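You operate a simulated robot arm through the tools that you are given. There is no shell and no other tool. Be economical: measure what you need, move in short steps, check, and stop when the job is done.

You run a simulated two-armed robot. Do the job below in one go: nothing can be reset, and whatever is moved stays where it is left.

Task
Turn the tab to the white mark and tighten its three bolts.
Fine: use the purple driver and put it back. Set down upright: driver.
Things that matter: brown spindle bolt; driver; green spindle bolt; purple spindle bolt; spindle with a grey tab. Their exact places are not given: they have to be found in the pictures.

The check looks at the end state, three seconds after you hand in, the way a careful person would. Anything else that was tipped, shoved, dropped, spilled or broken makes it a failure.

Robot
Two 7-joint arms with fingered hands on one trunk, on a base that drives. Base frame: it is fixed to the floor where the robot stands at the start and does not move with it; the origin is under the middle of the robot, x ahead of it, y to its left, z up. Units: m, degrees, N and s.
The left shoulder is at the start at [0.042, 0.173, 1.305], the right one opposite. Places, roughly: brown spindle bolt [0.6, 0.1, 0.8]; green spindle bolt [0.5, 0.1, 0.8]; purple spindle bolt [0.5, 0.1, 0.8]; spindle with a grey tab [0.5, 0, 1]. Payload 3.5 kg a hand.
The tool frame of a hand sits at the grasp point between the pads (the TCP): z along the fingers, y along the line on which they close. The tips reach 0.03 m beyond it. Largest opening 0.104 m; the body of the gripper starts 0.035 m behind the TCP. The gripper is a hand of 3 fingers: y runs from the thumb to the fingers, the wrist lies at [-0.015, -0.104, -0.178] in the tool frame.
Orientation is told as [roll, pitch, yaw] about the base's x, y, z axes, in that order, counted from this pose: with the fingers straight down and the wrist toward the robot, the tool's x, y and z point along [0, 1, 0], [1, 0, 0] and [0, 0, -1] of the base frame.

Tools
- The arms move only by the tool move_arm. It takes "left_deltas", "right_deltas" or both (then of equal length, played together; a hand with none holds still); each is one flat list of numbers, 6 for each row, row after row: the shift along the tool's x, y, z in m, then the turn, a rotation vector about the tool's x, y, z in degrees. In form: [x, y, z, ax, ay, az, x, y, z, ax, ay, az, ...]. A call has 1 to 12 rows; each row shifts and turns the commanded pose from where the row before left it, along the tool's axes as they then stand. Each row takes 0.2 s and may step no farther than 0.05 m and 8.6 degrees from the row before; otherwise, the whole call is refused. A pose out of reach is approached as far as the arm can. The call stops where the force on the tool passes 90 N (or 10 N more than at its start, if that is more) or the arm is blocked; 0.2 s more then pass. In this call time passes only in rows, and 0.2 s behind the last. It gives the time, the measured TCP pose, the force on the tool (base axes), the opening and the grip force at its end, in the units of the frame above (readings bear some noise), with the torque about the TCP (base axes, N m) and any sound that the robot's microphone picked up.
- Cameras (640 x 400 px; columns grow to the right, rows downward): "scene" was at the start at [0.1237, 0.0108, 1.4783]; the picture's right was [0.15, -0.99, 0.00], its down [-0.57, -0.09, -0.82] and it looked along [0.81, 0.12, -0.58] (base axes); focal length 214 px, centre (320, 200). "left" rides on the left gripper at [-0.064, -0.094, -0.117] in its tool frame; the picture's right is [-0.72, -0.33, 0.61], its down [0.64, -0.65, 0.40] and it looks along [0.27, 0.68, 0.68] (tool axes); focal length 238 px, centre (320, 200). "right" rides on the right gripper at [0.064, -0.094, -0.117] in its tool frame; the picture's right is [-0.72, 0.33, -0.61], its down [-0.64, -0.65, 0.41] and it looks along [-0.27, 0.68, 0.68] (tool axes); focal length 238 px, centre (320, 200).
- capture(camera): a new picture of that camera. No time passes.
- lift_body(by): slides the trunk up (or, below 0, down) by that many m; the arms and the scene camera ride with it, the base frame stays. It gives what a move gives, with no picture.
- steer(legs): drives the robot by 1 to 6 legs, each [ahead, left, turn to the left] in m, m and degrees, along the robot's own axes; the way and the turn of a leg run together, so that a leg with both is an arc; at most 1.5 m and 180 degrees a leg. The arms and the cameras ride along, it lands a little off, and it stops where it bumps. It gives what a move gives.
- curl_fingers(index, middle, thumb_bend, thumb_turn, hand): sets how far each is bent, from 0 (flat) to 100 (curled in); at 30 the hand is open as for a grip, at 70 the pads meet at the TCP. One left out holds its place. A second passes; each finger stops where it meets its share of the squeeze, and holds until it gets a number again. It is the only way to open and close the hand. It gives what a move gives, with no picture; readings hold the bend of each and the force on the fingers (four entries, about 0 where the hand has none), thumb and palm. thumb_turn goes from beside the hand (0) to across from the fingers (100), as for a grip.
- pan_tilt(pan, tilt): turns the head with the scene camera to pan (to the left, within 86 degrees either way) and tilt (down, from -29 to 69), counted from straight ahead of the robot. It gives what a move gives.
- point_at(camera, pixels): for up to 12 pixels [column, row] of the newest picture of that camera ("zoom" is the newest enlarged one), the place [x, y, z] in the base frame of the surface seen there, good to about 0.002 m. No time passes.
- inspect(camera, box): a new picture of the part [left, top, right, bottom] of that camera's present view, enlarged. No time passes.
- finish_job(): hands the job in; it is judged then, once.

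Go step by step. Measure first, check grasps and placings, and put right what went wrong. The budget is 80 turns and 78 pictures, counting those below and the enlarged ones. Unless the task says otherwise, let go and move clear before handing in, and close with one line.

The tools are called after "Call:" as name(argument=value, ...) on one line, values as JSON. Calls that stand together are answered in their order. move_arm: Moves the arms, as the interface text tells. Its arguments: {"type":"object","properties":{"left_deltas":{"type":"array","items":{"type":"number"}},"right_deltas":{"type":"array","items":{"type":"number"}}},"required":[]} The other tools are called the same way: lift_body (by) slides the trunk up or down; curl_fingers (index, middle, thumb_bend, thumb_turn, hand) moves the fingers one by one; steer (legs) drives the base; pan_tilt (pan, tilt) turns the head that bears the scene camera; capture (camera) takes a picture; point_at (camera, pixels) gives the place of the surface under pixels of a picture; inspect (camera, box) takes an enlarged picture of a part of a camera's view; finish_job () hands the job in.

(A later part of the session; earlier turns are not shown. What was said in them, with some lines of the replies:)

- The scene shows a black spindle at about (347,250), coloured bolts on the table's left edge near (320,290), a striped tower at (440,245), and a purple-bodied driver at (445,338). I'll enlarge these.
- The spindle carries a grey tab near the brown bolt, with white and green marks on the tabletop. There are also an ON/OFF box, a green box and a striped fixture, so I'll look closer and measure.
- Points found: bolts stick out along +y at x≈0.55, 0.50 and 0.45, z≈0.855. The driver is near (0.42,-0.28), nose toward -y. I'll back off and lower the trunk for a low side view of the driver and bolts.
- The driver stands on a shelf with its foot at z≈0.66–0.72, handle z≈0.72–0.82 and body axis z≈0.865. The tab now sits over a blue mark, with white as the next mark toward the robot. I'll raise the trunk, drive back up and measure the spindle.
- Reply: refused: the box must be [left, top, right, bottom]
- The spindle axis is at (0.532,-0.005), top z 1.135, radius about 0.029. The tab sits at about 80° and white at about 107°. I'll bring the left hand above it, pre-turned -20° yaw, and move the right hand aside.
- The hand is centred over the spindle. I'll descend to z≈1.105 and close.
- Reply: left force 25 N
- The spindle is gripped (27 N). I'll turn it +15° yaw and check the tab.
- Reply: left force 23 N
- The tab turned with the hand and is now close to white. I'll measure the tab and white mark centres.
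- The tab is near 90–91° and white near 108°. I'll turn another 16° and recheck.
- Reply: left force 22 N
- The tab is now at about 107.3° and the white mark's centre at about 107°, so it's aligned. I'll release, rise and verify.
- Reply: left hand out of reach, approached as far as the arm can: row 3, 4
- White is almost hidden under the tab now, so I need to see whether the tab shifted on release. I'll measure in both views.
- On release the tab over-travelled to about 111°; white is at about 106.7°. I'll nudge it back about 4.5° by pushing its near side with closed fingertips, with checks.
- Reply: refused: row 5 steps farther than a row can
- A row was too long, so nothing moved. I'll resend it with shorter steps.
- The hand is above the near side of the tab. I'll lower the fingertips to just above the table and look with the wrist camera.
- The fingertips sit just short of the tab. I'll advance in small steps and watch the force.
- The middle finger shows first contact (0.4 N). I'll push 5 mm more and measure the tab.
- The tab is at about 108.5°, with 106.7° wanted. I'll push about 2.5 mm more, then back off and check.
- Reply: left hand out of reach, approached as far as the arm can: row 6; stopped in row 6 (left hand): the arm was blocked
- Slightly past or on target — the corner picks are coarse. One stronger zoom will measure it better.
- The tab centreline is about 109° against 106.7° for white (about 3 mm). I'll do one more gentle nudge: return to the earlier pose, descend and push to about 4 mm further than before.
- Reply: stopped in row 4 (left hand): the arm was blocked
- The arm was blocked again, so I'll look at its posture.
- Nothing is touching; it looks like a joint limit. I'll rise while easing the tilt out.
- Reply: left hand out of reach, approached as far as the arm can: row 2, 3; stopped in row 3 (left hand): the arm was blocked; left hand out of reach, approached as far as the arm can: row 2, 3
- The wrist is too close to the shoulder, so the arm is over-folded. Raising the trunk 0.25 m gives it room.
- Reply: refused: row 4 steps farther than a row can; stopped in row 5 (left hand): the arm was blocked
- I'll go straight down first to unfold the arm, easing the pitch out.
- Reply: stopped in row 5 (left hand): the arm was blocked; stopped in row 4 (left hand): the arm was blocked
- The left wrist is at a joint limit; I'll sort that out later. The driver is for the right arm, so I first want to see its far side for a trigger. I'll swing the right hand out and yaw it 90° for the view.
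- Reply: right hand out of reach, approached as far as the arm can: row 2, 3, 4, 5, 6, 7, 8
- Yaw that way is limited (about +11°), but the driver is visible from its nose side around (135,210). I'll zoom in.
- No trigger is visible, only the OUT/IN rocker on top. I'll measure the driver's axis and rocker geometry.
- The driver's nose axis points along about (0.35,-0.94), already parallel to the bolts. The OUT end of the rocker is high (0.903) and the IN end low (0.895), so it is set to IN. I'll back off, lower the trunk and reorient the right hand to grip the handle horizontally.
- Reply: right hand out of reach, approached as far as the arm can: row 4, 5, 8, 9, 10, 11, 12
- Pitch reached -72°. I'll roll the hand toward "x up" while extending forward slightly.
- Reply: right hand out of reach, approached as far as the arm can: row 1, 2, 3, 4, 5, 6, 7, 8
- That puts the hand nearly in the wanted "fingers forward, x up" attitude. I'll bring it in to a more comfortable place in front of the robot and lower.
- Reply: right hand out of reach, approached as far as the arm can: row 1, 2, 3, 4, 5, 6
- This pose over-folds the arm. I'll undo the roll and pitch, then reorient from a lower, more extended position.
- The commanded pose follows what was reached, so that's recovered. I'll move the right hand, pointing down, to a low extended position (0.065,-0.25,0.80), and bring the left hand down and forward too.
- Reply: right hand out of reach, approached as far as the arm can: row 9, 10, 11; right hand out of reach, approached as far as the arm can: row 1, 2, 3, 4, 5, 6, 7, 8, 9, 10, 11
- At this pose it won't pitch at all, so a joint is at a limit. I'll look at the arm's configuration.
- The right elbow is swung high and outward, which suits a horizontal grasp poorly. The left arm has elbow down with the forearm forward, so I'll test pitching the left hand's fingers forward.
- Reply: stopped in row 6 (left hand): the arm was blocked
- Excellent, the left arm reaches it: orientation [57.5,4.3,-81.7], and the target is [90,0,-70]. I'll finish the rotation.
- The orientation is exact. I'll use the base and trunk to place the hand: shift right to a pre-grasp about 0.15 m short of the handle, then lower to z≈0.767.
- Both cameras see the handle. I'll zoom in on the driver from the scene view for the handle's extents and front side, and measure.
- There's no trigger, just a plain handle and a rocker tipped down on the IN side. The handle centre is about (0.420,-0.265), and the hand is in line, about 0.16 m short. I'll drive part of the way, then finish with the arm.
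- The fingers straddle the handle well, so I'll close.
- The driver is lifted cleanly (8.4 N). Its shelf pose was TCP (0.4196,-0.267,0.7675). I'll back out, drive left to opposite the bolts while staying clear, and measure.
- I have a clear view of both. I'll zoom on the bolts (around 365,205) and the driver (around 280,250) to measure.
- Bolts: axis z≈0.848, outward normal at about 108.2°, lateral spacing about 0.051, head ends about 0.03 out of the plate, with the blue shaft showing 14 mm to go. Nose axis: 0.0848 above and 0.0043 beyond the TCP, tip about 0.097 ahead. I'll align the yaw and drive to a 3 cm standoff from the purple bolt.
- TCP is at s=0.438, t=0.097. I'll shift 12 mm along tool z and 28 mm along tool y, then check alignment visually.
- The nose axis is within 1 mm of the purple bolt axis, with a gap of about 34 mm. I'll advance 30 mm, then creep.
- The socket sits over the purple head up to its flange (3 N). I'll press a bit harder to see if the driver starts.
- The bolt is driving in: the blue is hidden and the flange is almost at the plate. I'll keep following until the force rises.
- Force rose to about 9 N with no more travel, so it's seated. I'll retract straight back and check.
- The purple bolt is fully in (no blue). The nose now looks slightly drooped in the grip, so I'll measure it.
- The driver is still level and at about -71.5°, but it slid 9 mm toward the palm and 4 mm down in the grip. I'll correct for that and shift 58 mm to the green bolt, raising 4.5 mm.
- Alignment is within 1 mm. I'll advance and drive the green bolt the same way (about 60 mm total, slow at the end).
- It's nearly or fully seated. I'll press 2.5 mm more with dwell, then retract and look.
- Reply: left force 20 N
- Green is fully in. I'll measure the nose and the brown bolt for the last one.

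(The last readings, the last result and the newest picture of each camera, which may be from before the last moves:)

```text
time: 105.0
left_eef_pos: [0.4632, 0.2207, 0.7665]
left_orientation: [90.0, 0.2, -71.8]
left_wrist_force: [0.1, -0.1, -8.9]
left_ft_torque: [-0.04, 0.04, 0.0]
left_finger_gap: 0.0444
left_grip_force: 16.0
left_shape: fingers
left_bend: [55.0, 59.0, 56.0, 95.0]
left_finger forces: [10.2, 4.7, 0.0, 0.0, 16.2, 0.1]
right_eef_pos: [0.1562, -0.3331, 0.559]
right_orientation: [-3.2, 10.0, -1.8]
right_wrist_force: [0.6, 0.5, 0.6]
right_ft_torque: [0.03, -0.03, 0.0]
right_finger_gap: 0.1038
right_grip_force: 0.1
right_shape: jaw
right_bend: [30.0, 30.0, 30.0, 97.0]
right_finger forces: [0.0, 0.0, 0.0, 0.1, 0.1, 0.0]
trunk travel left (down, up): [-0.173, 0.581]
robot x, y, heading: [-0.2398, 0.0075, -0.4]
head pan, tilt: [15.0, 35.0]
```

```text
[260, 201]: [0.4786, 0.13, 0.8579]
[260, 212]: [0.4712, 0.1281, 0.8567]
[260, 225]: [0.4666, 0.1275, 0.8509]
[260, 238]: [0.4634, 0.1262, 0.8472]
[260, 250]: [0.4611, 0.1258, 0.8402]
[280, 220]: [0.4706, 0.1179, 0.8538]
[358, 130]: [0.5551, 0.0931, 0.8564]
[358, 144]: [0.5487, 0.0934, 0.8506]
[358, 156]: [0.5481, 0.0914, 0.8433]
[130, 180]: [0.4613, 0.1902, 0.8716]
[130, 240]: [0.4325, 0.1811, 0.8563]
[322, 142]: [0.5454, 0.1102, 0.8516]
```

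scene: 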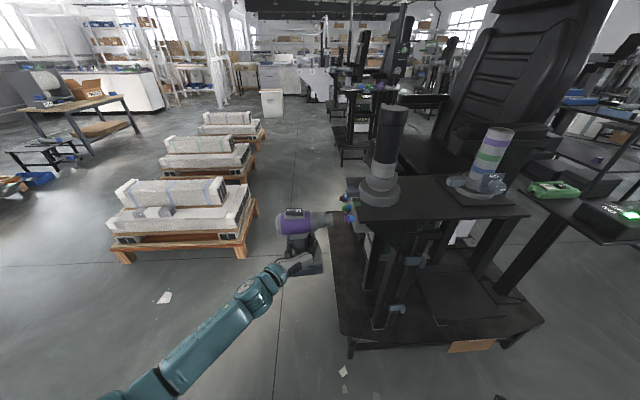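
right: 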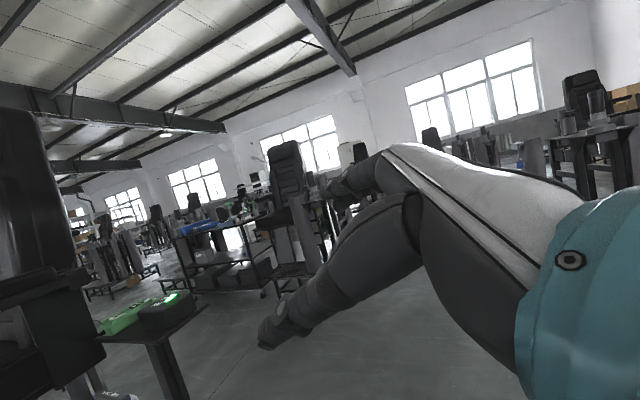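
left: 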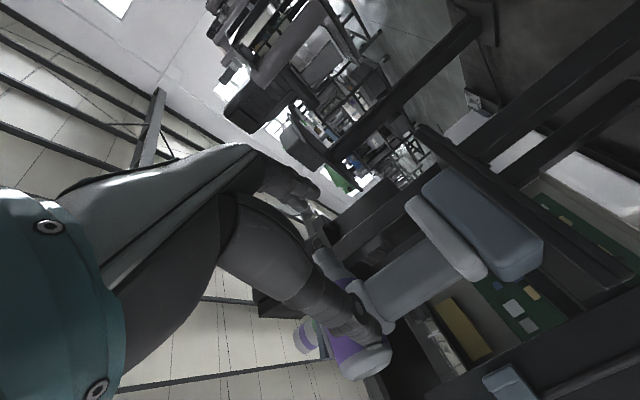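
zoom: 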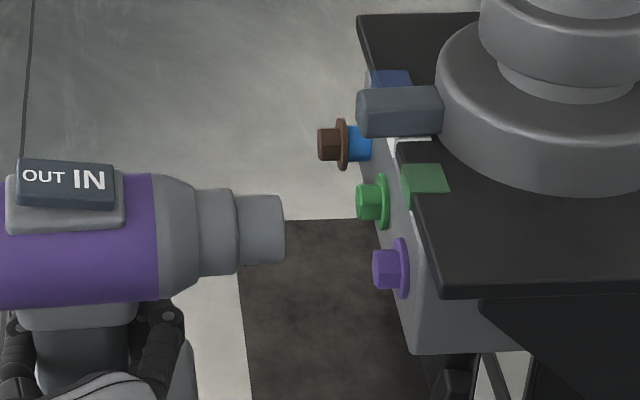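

The nose centre is at s=0.4955, z=0.840 and the brown axis at s=0.557, z=0.848. I'll shift 61.5 mm and raise 8 mm.

Call:
move_arm(left_deltas=[0.002, 0, 0.0205, 0, 0, 0, 0.003, 0, 0.0205, 0, 0, 0, 0.003, 0, 0.0205, 0, 0, 0])

Call:
inspect(camera="scene", box=[310, 160, 370, 225])

```text
time: 105.8
left_eef_pos: [0.5228, 0.2405, 0.7743]
left_orientation: [89.8, 0.3, -71.7]
left_wrist_force: [-0.3, 0.0, -8.4]
left_ft_torque: [0.04, 0.08, 0.02]
left_finger_gap: 0.0446
left_grip_force: 15.6
left_shape: fingers
left_bend: [55.0, 59.0, 56.0, 95.0]
left_finger forces: [10.1, 4.9, 0.0, 0.0, 16.2, 0.0]
right_eef_pos: [0.1554, -0.3338, 0.5588]
right_orientation: [-3.4, 10.0, -1.9]
right_wrist_force: [-0.9, -0.5, -0.6]
right_ft_torque: [0.0, 0.01, 0.01]
right_finger_gap: 0.1038
right_grip_force: 0.1
right_shape: jaw
right_bend: [30.0, 30.0, 30.0, 97.0]
right_finger forces: [0.0, 0.1, 0.1, 0.0, 0.0, 0.0]
trunk travel left (down, up): [-0.173, 0.581]
robot x, y, heading: [-0.2373, 0.0098, -0.3]
head pan, tilt: [15.0, 35.0]
```

```text
6.15 times, centred on (340, 192) of scene
```

zoom: 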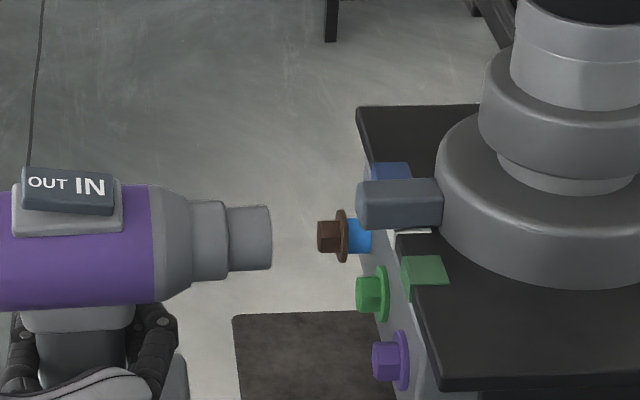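

Call:
point_at(camera="zoom", pixels=[[250, 212], [250, 222], [250, 234], [250, 246], [250, 258], [267, 230], [358, 223], [358, 237], [358, 249]])

```text
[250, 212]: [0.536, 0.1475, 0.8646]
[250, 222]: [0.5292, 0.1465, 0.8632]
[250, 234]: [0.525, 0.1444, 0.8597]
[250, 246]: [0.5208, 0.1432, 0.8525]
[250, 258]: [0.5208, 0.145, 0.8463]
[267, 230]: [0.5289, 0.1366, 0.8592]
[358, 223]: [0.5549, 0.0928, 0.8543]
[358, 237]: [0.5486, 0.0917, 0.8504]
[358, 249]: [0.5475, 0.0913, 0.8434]
```

Aligned within 1 mm. I'll drive the brown bolt.

Call:
move_arm(left_deltas=[0, 0.013, 0, 0, 0, 0, 0, 0.012, 0, 0, 0, 0, 0, 0.004, 0, 0, 0, 0, 0, 0.004, 0, 0, 0, 0, 0, 0.003, 0, 0, 0, 0, 0, 0.003, 0, 0, 0, 0, 0, 0.003, 0, 0, 0, 0, 0, 0, 0, 0, 0, 0])

Call:
move_arm(left_deltas=[0, 0.002, 0, 0, 0, 0, 0, 0.001, 0, 0, 0, 0, 0, 0.002, 0, 0, 0, 0, 0, 0.001, 0, 0, 0, 0, 0, 0.002, 0, 0, 0, 0, 0, 0.001, 0, 0, 0, 0, 0, 0, 0, 0, 0, 0])

Call:
move_arm(left_deltas=[0, 0.002, 0, 0, 0, 0, 0, 0.001, 0, 0, 0, 0, 0, 0.002, 0, 0, 0, 0, 0, 0.001, 0, 0, 0, 0, 0, 0, 0, 0, 0, 0, 0, 0, 0, 0, 0, 0, 0, 0, 0, 0, 0, 0])

Call:
inspect(camera="scene", box=[310, 160, 370, 225])

```text
time: 107.6
left_eef_pos: [0.5346, 0.2015, 0.7734]
left_orientation: [89.6, 0.3, -71.6]
left_wrist_force: [-0.4, 4.3, -12.2]
left_ft_torque: [0.0, 0.19, 0.0]
left_finger_gap: 0.0448
left_grip_force: 15.4
left_shape: fingers
left_bend: [55.0, 60.0, 56.0, 94.0]
left_finger forces: [8.1, 4.8, 0.0, 0.0, 18.6, 0.0]
right_eef_pos: [0.1558, -0.3332, 0.5574]
right_orientation: [-3.3, 10.0, -2.0]
right_wrist_force: [-0.2, -0.1, 0.6]
right_ft_torque: [-0.02, 0.03, 0.04]
right_finger_gap: 0.1039
right_grip_force: 0.0
right_shape: jaw
right_bend: [30.0, 30.0, 30.0, 97.0]
right_finger forces: [0.0, 0.1, 0.0, 0.0, 0.0, 0.0]
trunk travel left (down, up): [-0.173, 0.581]
robot x, y, heading: [-0.2404, 0.011, -0.1]
head pan, tilt: [15.0, 35.0]
```

```text
time: 109.2
left_eef_pos: [0.5389, 0.1937, 0.7731]
left_orientation: [89.6, 0.3, -71.6]
left_wrist_force: [0.3, 7.3, -13.6]
left_ft_torque: [-0.01, 0.23, 0.06]
left_finger_gap: 0.0447
left_grip_force: 16.4
left_shape: fingers
left_bend: [55.0, 61.0, 56.0, 93.0]
left_finger forces: [7.8, 4.9, 0.1, 0.0, 20.4, 0.0]
right_eef_pos: [0.1572, -0.3335, 0.5591]
right_orientation: [-3.4, 10.0, -1.9]
right_wrist_force: [0.5, 0.1, -0.2]
right_ft_torque: [-0.01, -0.01, -0.01]
right_finger_gap: 0.104
right_grip_force: 0.0
right_shape: jaw
right_bend: [30.0, 30.0, 30.0, 97.0]
right_finger forces: [0.0, 0.1, 0.0, 0.1, 0.0, 0.1]
trunk travel left (down, up): [-0.173, 0.581]
robot x, y, heading: [-0.2338, 0.01, -0.2]
head pan, tilt: [15.0, 35.0]
```

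```text
time: 110.8
left_eef_pos: [0.54, 0.1876, 0.7717]
left_orientation: [89.7, 0.3, -71.4]
left_wrist_force: [-1.9, 11.2, -16.4]
left_ft_torque: [-0.09, 0.12, -0.06]
left_finger_gap: 0.0444
left_grip_force: 16.9
left_shape: fingers
left_bend: [56.0, 61.0, 56.0, 92.0]
left_finger forces: [7.2, 3.9, 0.0, 0.1, 23.3, 0.0]
right_eef_pos: [0.1574, -0.3329, 0.5581]
right_orientation: [-3.4, 10.0, -2.0]
right_wrist_force: [0.7, -0.1, 0.5]
right_ft_torque: [0.02, 0.0, 0.0]
right_finger_gap: 0.104
right_grip_force: 0.0
right_shape: jaw
right_bend: [30.0, 30.0, 30.0, 97.0]
right_finger forces: [0.1, 0.1, 0.0, 0.0, 0.0, 0.0]
trunk travel left (down, up): [-0.173, 0.581]
robot x, y, heading: [-0.238, 0.0071, -0.6]
head pan, tilt: [15.0, 35.0]
```

```text
6.15 times, centred on (340, 192) of scene
```

zoom: 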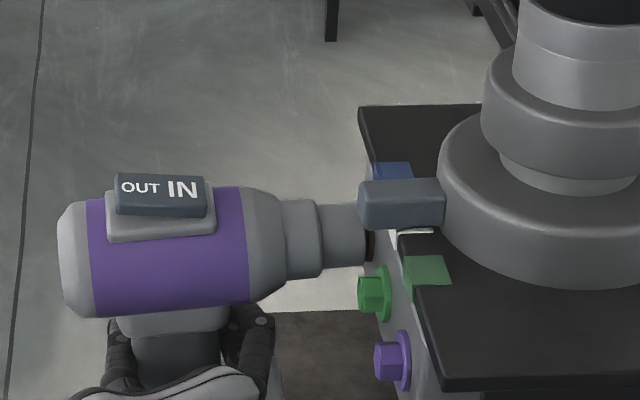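

The force is 11 N as with green. I'll add a short extra press, then retract and check.

Call:
move_arm(left_deltas=[0, 0.0015, 0, 0, 0, 0, 0, 0, 0, 0, 0, 0, 0, 0, 0, 0, 0, 0, 0, 0, 0, 0, 0, 0])

Call:
move_arm(left_deltas=[0, -0.01, 0, 0, 0, 0, 0, -0.025, 0, 0, 0, 0, 0, -0.03, 0, 0, 0, 0])

Call:
inspect(camera="scene", box=[310, 160, 370, 225])

```text
time: 111.8
left_eef_pos: [0.5406, 0.1878, 0.7715]
left_orientation: [89.5, 0.4, -71.5]
left_wrist_force: [-2.9, 12.1, -16.3]
left_ft_torque: [-0.11, 0.11, -0.04]
left_finger_gap: 0.0449
left_grip_force: 17.4
left_shape: fingers
left_bend: [56.0, 61.0, 56.0, 92.0]
left_finger forces: [6.9, 3.7, 0.1, 0.0, 24.3, 0.0]
right_eef_pos: [0.1564, -0.3313, 0.5594]
right_orientation: [-3.4, 9.9, -1.8]
right_wrist_force: [-0.4, -0.5, 0.0]
right_ft_torque: [0.0, -0.02, 0.01]
right_finger_gap: 0.1041
right_grip_force: 0.0
right_shape: jaw
right_bend: [30.0, 30.0, 30.0, 97.0]
right_finger forces: [0.0, 0.1, 0.1, 0.1, 0.1, 0.1]
trunk travel left (down, up): [-0.173, 0.581]
robot x, y, heading: [-0.2388, 0.0087, -0.4]
head pan, tilt: [15.0, 35.0]
```

```text
time: 112.6
left_eef_pos: [0.519, 0.2458, 0.7752]
left_orientation: [89.9, 0.2, -71.7]
left_wrist_force: [-0.2, 0.3, -8.1]
left_ft_torque: [0.02, 0.07, 0.01]
left_finger_gap: 0.0443
left_grip_force: 15.7
left_shape: fingers
left_bend: [55.0, 60.0, 56.0, 95.0]
left_finger forces: [10.6, 4.1, 0.1, 0.1, 15.7, 0.0]
right_eef_pos: [0.1567, -0.3328, 0.5587]
right_orientation: [-3.3, 10.1, -2.0]
right_wrist_force: [0.6, -0.4, -0.5]
right_ft_torque: [0.0, 0.0, -0.01]
right_finger_gap: 0.104
right_grip_force: 0.1
right_shape: jaw
right_bend: [30.0, 30.0, 30.0, 97.0]
right_finger forces: [0.1, 0.0, 0.0, 0.0, 0.0, 0.0]
trunk travel left (down, up): [-0.173, 0.581]
robot x, y, heading: [-0.2399, 0.0101, -0.2]
head pan, tilt: [15.0, 35.0]
```

```text
6.15 times, centred on (340, 192) of scene
```

zoom: 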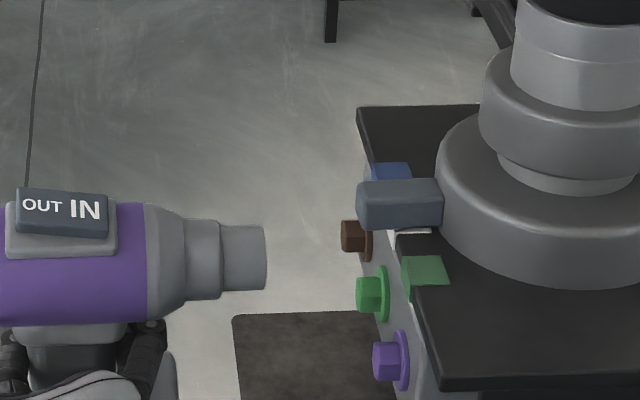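

All three bolts are in with no blue showing. Now I'll measure the driver in the grip before returning it.

Call:
point_at(camera="zoom", pixels=[[250, 232], [250, 242], [250, 255], [250, 268], [250, 278], [262, 245], [130, 215], [130, 240], [130, 265], [130, 290], [30, 250], [30, 280]])

Call:
move_arm(left_deltas=[0, -0.03, 0, 0, 0, 0, 0, -0.03, 0, 0, 0, 0, 0.02, 0, -0.04, 0, 0, 0, 0.02, 0, -0.04, 0, 0, 0, 0, 0, -0.04, 0, 0, 0])

```text
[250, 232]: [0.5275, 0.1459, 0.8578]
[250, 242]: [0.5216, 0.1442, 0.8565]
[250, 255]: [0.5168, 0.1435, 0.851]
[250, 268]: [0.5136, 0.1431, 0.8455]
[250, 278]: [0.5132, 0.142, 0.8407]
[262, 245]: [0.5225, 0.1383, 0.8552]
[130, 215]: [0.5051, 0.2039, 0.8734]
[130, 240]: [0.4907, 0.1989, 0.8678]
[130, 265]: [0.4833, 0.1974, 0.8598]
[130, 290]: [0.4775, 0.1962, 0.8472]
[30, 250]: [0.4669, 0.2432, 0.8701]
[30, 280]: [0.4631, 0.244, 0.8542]
```

```text
time: 113.8
left_eef_pos: [0.3866, 0.2648, 0.8158]
left_orientation: [89.9, 0.2, -71.5]
left_wrist_force: [0.6, 0.5, -7.9]
left_ft_torque: [0.03, 0.1, 0.02]
left_finger_gap: 0.0443
left_grip_force: 15.4
left_shape: fingers
left_bend: [54.0, 60.0, 56.0, 95.0]
left_finger forces: [10.4, 3.9, 0.0, 0.0, 15.5, 0.0]
right_eef_pos: [0.1562, -0.3334, 0.5585]
right_orientation: [-3.3, 10.0, -1.9]
right_wrist_force: [-0.9, -0.4, -0.1]
right_ft_torque: [-0.02, -0.02, -0.03]
right_finger_gap: 0.1039
right_grip_force: 0.1
right_shape: jaw
right_bend: [30.0, 30.0, 30.0, 97.0]
right_finger forces: [0.1, 0.0, 0.0, 0.0, 0.0, 0.0]
trunk travel left (down, up): [-0.173, 0.581]
robot x, y, heading: [-0.2353, 0.0057, -0.1]
head pan, tilt: [15.0, 35.0]
```

The driver has slid in the grip: its axis is now -0.021 along p and +0.0655 above the TCP, tip 0.104 ahead, still level. For the original spot I need TCP ≈ (0.444,-0.251,0.787). I'll back out and drive to a pre-place.

Call:
steer(legs=[[-0.13, 0, 0], [0, -0.566, 0], [0.035, 0, 0]])

Call:
pan_tilt(pan=25, tilt=35)

Call:
capture(camera="scene")

```text
time: 118.4
left_eef_pos: [0.2886, -0.3068, 0.8134]
left_orientation: [89.8, 0.3, -71.6]
left_wrist_force: [-1.0, 0.5, -9.3]
left_ft_torque: [-0.01, 0.11, 0.03]
left_finger_gap: 0.0443
left_grip_force: 14.3
left_shape: fingers
left_bend: [54.0, 61.0, 56.0, 95.0]
left_finger forces: [10.5, 3.7, 0.0, 0.0, 15.3, 0.0]
right_eef_pos: [0.0586, -0.9039, 0.5584]
right_orientation: [-3.2, 10.0, -1.8]
right_wrist_force: [-0.3, -0.6, 0.1]
right_ft_torque: [-0.01, 0.0, -0.01]
right_finger_gap: 0.104
right_grip_force: 0.1
right_shape: jaw
right_bend: [30.0, 30.0, 30.0, 97.0]
right_finger forces: [0.1, 0.0, 0.0, 0.1, 0.1, 0.0]
trunk travel left (down, up): [-0.173, 0.581]
robot x, y, heading: [-0.337, -0.5616, -0.3]
head pan, tilt: [15.0, 35.0]
```

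```text
time: 119.1
left_eef_pos: [0.2886, -0.3071, 0.8141]
left_orientation: [89.7, 0.3, -71.6]
left_wrist_force: [-0.4, -0.4, -8.7]
left_ft_torque: [0.03, 0.09, -0.02]
left_finger_gap: 0.0443
left_grip_force: 14.5
left_shape: fingers
left_bend: [54.0, 61.0, 56.0, 95.0]
left_finger forces: [10.4, 3.8, 0.0, 0.0, 15.3, 0.1]
right_eef_pos: [0.0584, -0.9058, 0.5583]
right_orientation: [-3.3, 10.1, -1.9]
right_wrist_force: [-0.1, 1.0, -0.5]
right_ft_torque: [-0.01, -0.01, -0.05]
right_finger_gap: 0.1041
right_grip_force: 0.0
right_shape: jaw
right_bend: [30.0, 30.0, 30.0, 97.0]
right_finger forces: [0.1, 0.1, 0.1, 0.0, 0.0, 0.0]
trunk travel left (down, up): [-0.173, 0.581]
robot x, y, heading: [-0.3334, -0.5594, -0.3]
head pan, tilt: [25.0, 35.0]
```

```text
13 pictures are left
```

scene: 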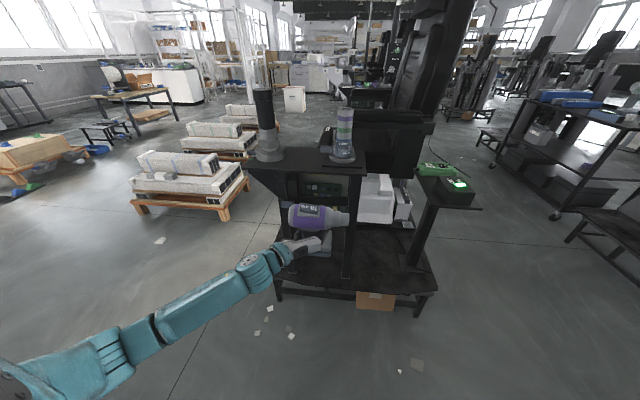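

I'll zoom in to measure the foot corners against the originals (0.386,-0.250) and (0.415,-0.333).

Call:
inspect(camera="scene", box=[270, 185, 370, 275])

```text
4.44 times, centred on (320, 230) of scene
5 turns are left
```

zoom: 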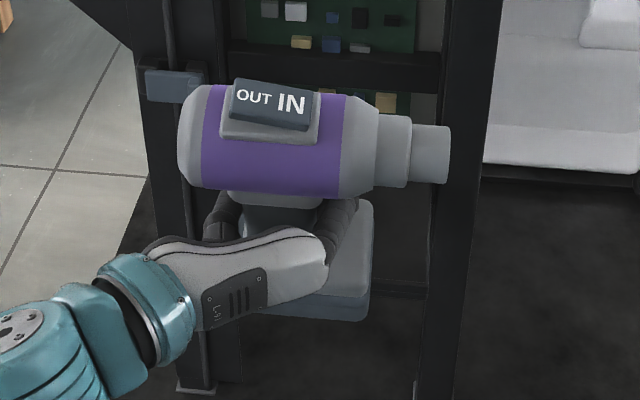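

Few turns remain. I'll drive most of the final approach and re-measure the nose offsets from this picture at the same time.

Call:
point_at(camera="zoom", pixels=[[430, 130], [430, 140], [430, 155], [430, 170], [447, 150], [365, 270], [364, 295], [345, 315], [270, 310], [220, 130], [300, 140]])

Call:
steer(legs=[[0.095, 0.035, 0]])

```text
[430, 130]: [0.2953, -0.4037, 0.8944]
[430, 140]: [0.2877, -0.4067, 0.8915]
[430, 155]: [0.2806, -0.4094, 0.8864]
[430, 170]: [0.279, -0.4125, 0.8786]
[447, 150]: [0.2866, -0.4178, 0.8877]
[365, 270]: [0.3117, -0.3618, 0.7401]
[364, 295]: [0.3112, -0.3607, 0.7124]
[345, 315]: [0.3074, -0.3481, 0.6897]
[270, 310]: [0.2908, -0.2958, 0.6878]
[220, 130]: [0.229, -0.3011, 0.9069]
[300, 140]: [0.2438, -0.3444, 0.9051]
```

```text
time: 120.3
left_eef_pos: [0.3846, -0.2713, 0.8142]
left_orientation: [89.7, 0.1, -71.5]
left_wrist_force: [0.3, -0.1, -8.8]
left_ft_torque: [0.02, 0.09, 0.02]
left_finger_gap: 0.0442
left_grip_force: 14.6
left_shape: fingers
left_bend: [54.0, 61.0, 56.0, 95.0]
left_finger forces: [10.4, 3.6, 0.0, 0.1, 15.3, 0.1]
right_eef_pos: [0.1557, -0.8707, 0.5588]
right_orientation: [-3.3, 10.0, -1.7]
right_wrist_force: [-0.9, -0.6, -0.1]
right_ft_torque: [-0.03, 0.01, -0.01]
right_finger_gap: 0.1041
right_grip_force: 0.1
right_shape: jaw
right_bend: [30.0, 30.0, 30.0, 97.0]
right_finger forces: [0.0, 0.0, 0.1, 0.0, 0.0, 0.0]
trunk travel left (down, up): [-0.173, 0.581]
robot x, y, heading: [-0.2398, -0.5286, -0.4]
head pan, tilt: [25.0, 35.0]
4 turns are left
```

Offsets confirmed (axis about -0.024 along p, +0.064 up). I'll move in 66 mm, then lower gently onto the shelf and look.

Call:
move_arm(left_deltas=[0, 0.0005, 0.02, 0, 0, 0, 0, 0.0005, 0.02, 0, 0, 0, 0, 0.0005, 0.0258, 0, 0, 0, -0.008, 0, 0, 0, 0, 0, -0.008, 0, 0, 0, 0, 0, -0.005, 0, 0, 0, 0, 0])

Call:
move_arm(left_deltas=[-0.002, 0, 0, 0, 0, 0, -0.002, 0, 0, 0, 0, 0, 0, 0, 0, 0, 0, 0])

Call:
move_arm(left_deltas=[-0.002, 0, 0, 0, 0, 0, 0, 0, 0, 0, 0, 0])

Call:
inspect(camera="scene", box=[280, 175, 390, 285])

Call:
point_at(camera="zoom", pixels=[[320, 200], [300, 260], [340, 300], [360, 330]])

```text
time: 121.7
left_eef_pos: [0.4476, -0.2519, 0.7917]
left_orientation: [89.8, 0.4, -71.4]
left_wrist_force: [0.2, 1.3, -9.1]
left_ft_torque: [0.0, 0.13, -0.02]
left_finger_gap: 0.0444
left_grip_force: 14.6
left_shape: fingers
left_bend: [54.0, 61.0, 56.0, 95.0]
left_finger forces: [10.6, 3.8, 0.0, 0.0, 15.0, 0.0]
right_eef_pos: [0.1545, -0.8695, 0.5585]
right_orientation: [-3.2, 10.1, -1.8]
right_wrist_force: [0.6, 0.1, 0.8]
right_ft_torque: [0.0, -0.01, -0.03]
right_finger_gap: 0.1039
right_grip_force: 0.1
right_shape: jaw
right_bend: [30.0, 30.0, 30.0, 97.0]
right_finger forces: [0.0, 0.0, 0.0, 0.0, 0.0, 0.1]
trunk travel left (down, up): [-0.173, 0.581]
robot x, y, heading: [-0.2401, -0.5283, 0.0]
head pan, tilt: [25.0, 35.0]
```

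```text
time: 122.5
left_eef_pos: [0.4464, -0.2512, 0.7886]
left_orientation: [89.8, 0.3, -71.6]
left_wrist_force: [-0.6, 0.2, -7.2]
left_ft_torque: [-0.02, 0.09, -0.01]
left_finger_gap: 0.0438
left_grip_force: 14.8
left_shape: fingers
left_bend: [54.0, 61.0, 56.0, 95.0]
left_finger forces: [10.6, 3.7, 0.1, 0.0, 15.4, 0.1]
right_eef_pos: [0.1544, -0.8703, 0.5587]
right_orientation: [-3.4, 10.0, -1.8]
right_wrist_force: [-0.1, 0.0, 0.2]
right_ft_torque: [-0.01, 0.0, 0.0]
right_finger_gap: 0.104
right_grip_force: 0.0
right_shape: jaw
right_bend: [30.0, 30.0, 30.0, 97.0]
right_finger forces: [0.1, 0.0, 0.1, 0.0, 0.1, 0.0]
trunk travel left (down, up): [-0.173, 0.581]
robot x, y, heading: [-0.2395, -0.5248, -0.2]
head pan, tilt: [25.0, 35.0]
```

```text
time: 123.1
left_eef_pos: [0.4456, -0.2514, 0.7895]
left_orientation: [89.8, 0.2, -71.5]
left_wrist_force: [-1.0, 1.2, -3.5]
left_ft_torque: [-0.01, 0.06, 0.04]
left_finger_gap: 0.0444
left_grip_force: 15.2
left_shape: fingers
left_bend: [55.0, 61.0, 56.0, 95.0]
left_finger forces: [10.0, 3.9, 0.1, 0.1, 16.2, 0.1]
right_eef_pos: [0.1544, -0.8695, 0.5601]
right_orientation: [-3.4, 9.7, -1.8]
right_wrist_force: [-0.1, -0.3, 0.0]
right_ft_torque: [-0.02, -0.03, -0.01]
right_finger_gap: 0.1035
right_grip_force: 0.1
right_shape: jaw
right_bend: [30.0, 30.0, 30.0, 97.0]
right_finger forces: [0.1, 0.0, 0.0, 0.0, 0.0, 0.0]
trunk travel left (down, up): [-0.173, 0.581]
robot x, y, heading: [-0.2413, -0.5298, -0.1]
head pan, tilt: [25.0, 35.0]
```

```text
3.64 times, centred on (335, 230) of scene
```

zoom: 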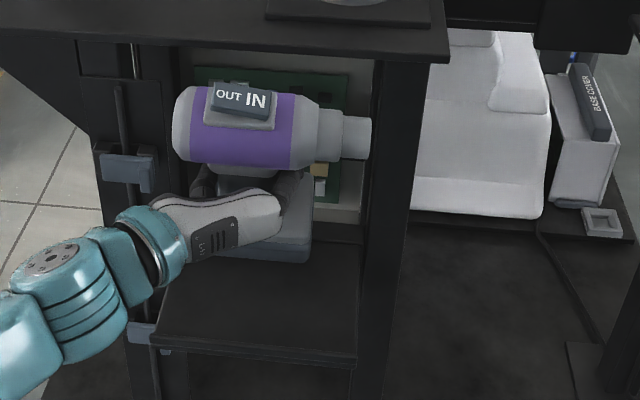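

```text
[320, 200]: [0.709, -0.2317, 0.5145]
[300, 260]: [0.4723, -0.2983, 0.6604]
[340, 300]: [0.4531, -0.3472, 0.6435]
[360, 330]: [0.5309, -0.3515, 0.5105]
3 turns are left
```

The weight is transferring, but the foot corner reads (0.473,-0.30), about 6 cm deep, while the nose is where it should be. So the driver has rolled about 20° about its axis in the grip. I'll raise, pull back 27 mm, untilt the hand by -20° about tool y and lower again.

Call:
move_arm(left_deltas=[0.01, 0, 0, 0, 0, 0, 0.01, 0, 0, 0, 0, 0, 0, -0.0007, -0.0135, 0, 0, 0, 0, -0.0007, -0.0132, 0, 0, 0, 0, 0, 0, 0, -7, 0, 0, 0, 0, 0, -7, 0, 0, 0, 0, 0, -6, 0, -0.0067, 0, 0.0025, 0, 0, 0, -0.0067, 0, 0.0025, 0, 0, 0, -0.0067, 0, 0.0025, 0, 0, 0])

Call:
move_arm(left_deltas=[-0.0019, 0, 0.0007, 0, 0, 0, 0, 0, 0, 0, 0, 0])

Call:
move_arm(left_deltas=[-0.0019, 0, 0.0007, 0, 0, 0, 0, 0, 0, 0, 0, 0])

Call:
move_arm(left_deltas=[-0.0019, 0, 0.0007, 0, 0, 0, 0, 0, 0, 0, 0, 0])

Call:
inspect(camera="scene", box=[280, 175, 390, 285])

Call:
point_at(camera="zoom", pixels=[[300, 270], [320, 280], [280, 280], [240, 285], [310, 250], [290, 150], [350, 140], [200, 130], [215, 265]])

```text
time: 125.3
left_eef_pos: [0.4201, -0.2586, 0.7864]
left_orientation: [69.9, 0.2, -71.5]
left_wrist_force: [0.7, 1.6, -3.2]
left_ft_torque: [-0.06, -0.01, 0.03]
left_finger_gap: 0.0443
left_grip_force: 14.8
left_shape: fingers
left_bend: [54.0, 62.0, 56.0, 95.0]
left_finger forces: [10.6, 4.0, 0.0, 0.1, 15.7, 0.0]
right_eef_pos: [0.1554, -0.8703, 0.5589]
right_orientation: [-3.3, 10.0, -1.8]
right_wrist_force: [0.4, -0.2, -0.2]
right_ft_torque: [-0.02, 0.02, 0.01]
right_finger_gap: 0.1042
right_grip_force: 0.1
right_shape: jaw
right_bend: [30.0, 30.0, 30.0, 97.0]
right_finger forces: [0.1, 0.0, 0.0, 0.0, 0.0, 0.0]
trunk travel left (down, up): [-0.173, 0.581]
robot x, y, heading: [-0.24, -0.5278, 0.0]
head pan, tilt: [25.0, 35.0]
```

```text
time: 125.9
left_eef_pos: [0.4193, -0.2596, 0.785]
left_orientation: [69.9, 0.3, -71.5]
left_wrist_force: [0.9, 0.9, -0.1]
left_ft_torque: [-0.18, -0.03, 0.04]
left_finger_gap: 0.0441
left_grip_force: 16.1
left_shape: fingers
left_bend: [54.0, 62.0, 56.0, 95.0]
left_finger forces: [10.4, 4.9, 0.0, 0.0, 15.9, 0.0]
right_eef_pos: [0.1553, -0.87, 0.5584]
right_orientation: [-3.3, 9.9, -1.9]
right_wrist_force: [-0.1, 0.0, 0.5]
right_ft_torque: [0.01, -0.01, -0.01]
right_finger_gap: 0.104
right_grip_force: 0.2
right_shape: jaw
right_bend: [30.0, 30.0, 30.0, 97.0]
right_finger forces: [0.0, 0.0, 0.1, 0.0, 0.0, 0.0]
trunk travel left (down, up): [-0.173, 0.581]
robot x, y, heading: [-0.2415, -0.5273, 0.2]
head pan, tilt: [25.0, 35.0]
```

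```text
time: 126.5
left_eef_pos: [0.421, -0.258, 0.7836]
left_orientation: [69.9, 0.2, -71.5]
left_wrist_force: [2.6, 3.1, 3.7]
left_ft_torque: [-0.18, -0.12, 0.05]
left_finger_gap: 0.0443
left_grip_force: 16.4
left_shape: fingers
left_bend: [54.0, 62.0, 56.0, 95.0]
left_finger forces: [10.5, 6.0, 0.0, 0.0, 15.9, 0.0]
right_eef_pos: [0.1554, -0.8697, 0.5583]
right_orientation: [-3.3, 9.9, -1.8]
right_wrist_force: [0.7, 0.0, -0.4]
right_ft_torque: [0.0, -0.01, 0.02]
right_finger_gap: 0.1041
right_grip_force: 0.1
right_shape: jaw
right_bend: [30.0, 30.0, 30.0, 97.0]
right_finger forces: [0.0, 0.1, 0.0, 0.0, 0.0, 0.0]
trunk travel left (down, up): [-0.173, 0.581]
robot x, y, heading: [-0.2344, -0.5295, -0.1]
head pan, tilt: [25.0, 35.0]
```

```text
time: 127.1
left_eef_pos: [0.4207, -0.2584, 0.7818]
left_orientation: [69.9, 0.3, -71.5]
left_wrist_force: [4.2, 3.5, 10.7]
left_ft_torque: [-0.22, -0.21, 0.09]
left_finger_gap: 0.0443
left_grip_force: 17.3
left_shape: fingers
left_bend: [54.0, 62.0, 56.0, 96.0]
left_finger forces: [11.0, 7.0, 0.1, 0.0, 16.3, 0.0]
right_eef_pos: [0.1546, -0.8702, 0.5597]
right_orientation: [-3.3, 10.0, -1.8]
right_wrist_force: [-0.1, 0.8, 0.4]
right_ft_torque: [-0.03, 0.0, 0.03]
right_finger_gap: 0.104
right_grip_force: 0.0
right_shape: jaw
right_bend: [30.0, 30.0, 30.0, 97.0]
right_finger forces: [0.1, 0.0, 0.0, 0.1, 0.1, 0.1]
trunk travel left (down, up): [-0.173, 0.581]
robot x, y, heading: [-0.2401, -0.5264, -0.2]
head pan, tilt: [25.0, 35.0]
```

```text
3.64 times, centred on (335, 230) of scene
```

zoom: 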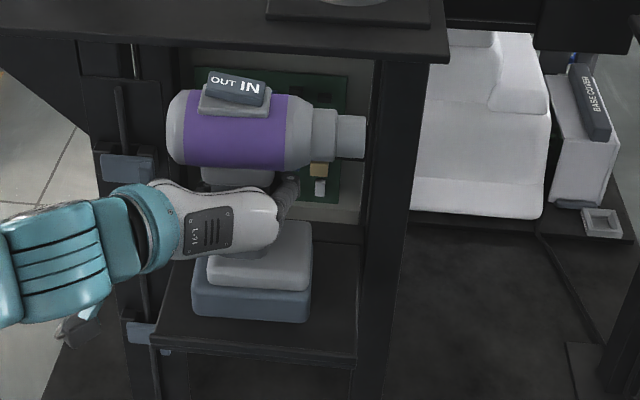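

```text
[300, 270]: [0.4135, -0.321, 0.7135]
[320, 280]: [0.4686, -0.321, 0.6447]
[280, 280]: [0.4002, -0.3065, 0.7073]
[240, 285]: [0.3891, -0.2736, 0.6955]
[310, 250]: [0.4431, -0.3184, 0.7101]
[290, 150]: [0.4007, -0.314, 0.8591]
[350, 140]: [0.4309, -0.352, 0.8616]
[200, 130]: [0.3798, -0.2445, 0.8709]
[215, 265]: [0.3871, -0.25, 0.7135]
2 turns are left
```

The foot is flat on the shelf at its original spot: top corner (0.387,-0.250,0.7135) against the original (0.386,-0.250,0.7115). I'll relieve the press, open, withdraw horizontally, back away and check.

Call:
move_arm(left_deltas=[0.0028, 0, -0.001, 0, 0, 0])

Call:
curl_fingers(hand="left", index=30, middle=30, thumb_bend=30)

Call:
move_arm(left_deltas=[-0.0051, 0, -0.0141, 0, 0, 0, -0.0051, 0, -0.0141, 0, 0, 0, -0.0068, 0, -0.0188, 0, 0, 0, -0.0086, 0, -0.0235, 0, 0, 0, -0.0086, 0, -0.0235, 0, 0, 0, -0.0086, 0, -0.0235, 0, 0, 0])

Call:
steer(legs=[[-0.2, 0, 0]])

Call:
capture(camera="scene")

Call:
inspect(camera="scene", box=[230, 90, 390, 270])

```text
time: 127.5
left_eef_pos: [0.4209, -0.2581, 0.7832]
left_orientation: [69.6, 0.4, -71.5]
left_wrist_force: [3.3, 3.3, 5.2]
left_ft_torque: [-0.2, -0.17, 0.1]
left_finger_gap: 0.0443
left_grip_force: 16.1
left_shape: fingers
left_bend: [54.0, 62.0, 56.0, 95.0]
left_finger forces: [11.1, 5.9, 0.0, 0.0, 15.8, 0.1]
right_eef_pos: [0.1548, -0.8686, 0.5597]
right_orientation: [-3.3, 9.9, -1.8]
right_wrist_force: [-0.6, 0.3, 0.4]
right_ft_torque: [-0.02, -0.01, -0.02]
right_finger_gap: 0.1041
right_grip_force: 0.0
right_shape: jaw
right_bend: [30.0, 30.0, 30.0, 97.0]
right_finger forces: [0.0, 0.0, 0.0, 0.0, 0.1, 0.0]
trunk travel left (down, up): [-0.173, 0.581]
robot x, y, heading: [-0.2415, -0.531, -0.1]
head pan, tilt: [25.0, 35.0]
```

```text
time: 128.5
left_eef_pos: [0.4206, -0.2589, 0.784]
left_orientation: [69.8, 0.2, -71.6]
left_wrist_force: [-0.5, -0.5, 0.5]
left_ft_torque: [-0.01, 0.02, 0.01]
left_finger_gap: 0.1028
left_grip_force: 0.1
left_shape: fingers
left_bend: [30.0, 30.0, 30.0, 97.0]
left_finger forces: [0.1, 0.0, 0.0, 0.0, 0.0, 0.1]
right_eef_pos: [0.1549, -0.8707, 0.5592]
right_orientation: [-3.3, 10.0, -1.8]
right_wrist_force: [1.2, 0.1, -1.0]
right_ft_torque: [0.01, 0.01, 0.0]
right_finger_gap: 0.104
right_grip_force: 0.1
right_shape: jaw
right_bend: [30.0, 30.0, 30.0, 97.0]
right_finger forces: [0.1, 0.0, 0.1, 0.1, 0.1, 0.1]
trunk travel left (down, up): [-0.173, 0.581]
robot x, y, heading: [-0.242, -0.5262, 0.0]
head pan, tilt: [25.0, 35.0]
```

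```text
time: 129.9
left_eef_pos: [0.3023, -0.2991, 0.7855]
left_orientation: [69.7, 0.4, -71.5]
left_wrist_force: [0.4, 0.1, 0.5]
left_ft_torque: [0.0, 0.02, 0.01]
left_finger_gap: 0.1027
left_grip_force: 0.1
left_shape: fingers
left_bend: [30.0, 30.0, 30.0, 97.0]
left_finger forces: [0.1, 0.0, 0.0, 0.0, 0.0, 0.0]
right_eef_pos: [0.1542, -0.8702, 0.5597]
right_orientation: [-3.3, 9.9, -1.8]
right_wrist_force: [0.3, 0.4, 0.3]
right_ft_torque: [0.02, -0.03, 0.01]
right_finger_gap: 0.1041
right_grip_force: 0.0
right_shape: jaw
right_bend: [30.0, 30.0, 30.0, 97.0]
right_finger forces: [0.0, 0.1, 0.0, 0.0, 0.0, 0.0]
trunk travel left (down, up): [-0.173, 0.581]
robot x, y, heading: [-0.238, -0.5299, -0.1]
head pan, tilt: [25.0, 35.0]
```

```text
time: 131.5
left_eef_pos: [0.1017, -0.2991, 0.7847]
left_orientation: [69.8, 0.2, -71.7]
left_wrist_force: [0.6, 0.1, 0.8]
left_ft_torque: [0.0, -0.03, 0.04]
left_finger_gap: 0.1027
left_grip_force: 0.0
left_shape: fingers
left_bend: [30.0, 30.0, 30.0, 97.0]
left_finger forces: [0.1, 0.0, 0.0, 0.0, 0.1, 0.0]
right_eef_pos: [-0.0478, -0.8695, 0.5603]
right_orientation: [-3.2, 9.8, -1.9]
right_wrist_force: [0.0, 0.3, 0.3]
right_ft_torque: [0.0, -0.02, 0.01]
right_finger_gap: 0.104
right_grip_force: 0.1
right_shape: jaw
right_bend: [30.0, 30.0, 30.0, 97.0]
right_finger forces: [0.0, 0.0, 0.1, 0.0, 0.0, 0.1]
trunk travel left (down, up): [-0.173, 0.581]
robot x, y, heading: [-0.4412, -0.5276, -0.4]
head pan, tilt: [25.0, 35.0]
```

```text
9 pictures are left
```

scene: 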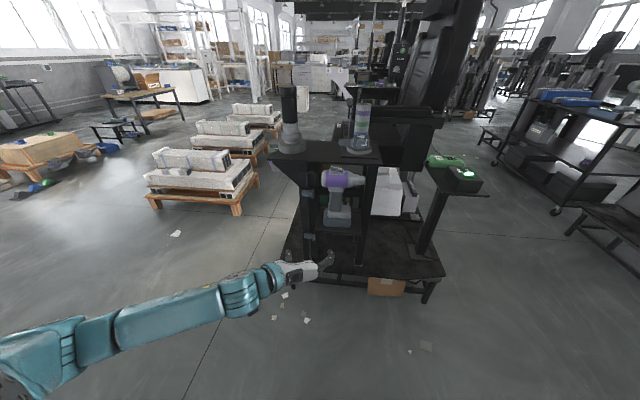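

```text
2.22 times, centred on (310, 180) of scene
1 turns are left
```

zoom: 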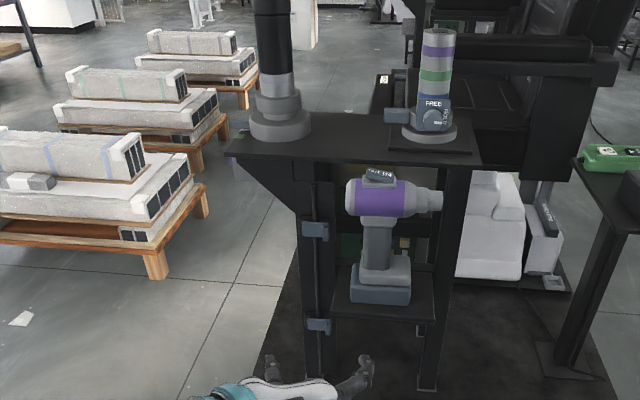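

The driver stands upright at its original spot on the shelf (zoom pixel 380,240). All three bolts were seen fully in, the tab covers the white mark to within about 2–3° (about 3 mm), and both hands are clear. Handing in.

Call:
finish_job()

```text
The job is handed in.
```

The job is handed in: the tab is on the white mark, about 2–3° (3 mm) past its centre. All three bolts are tightened with no blue showing, and the purple driver is back upright on its shelf.
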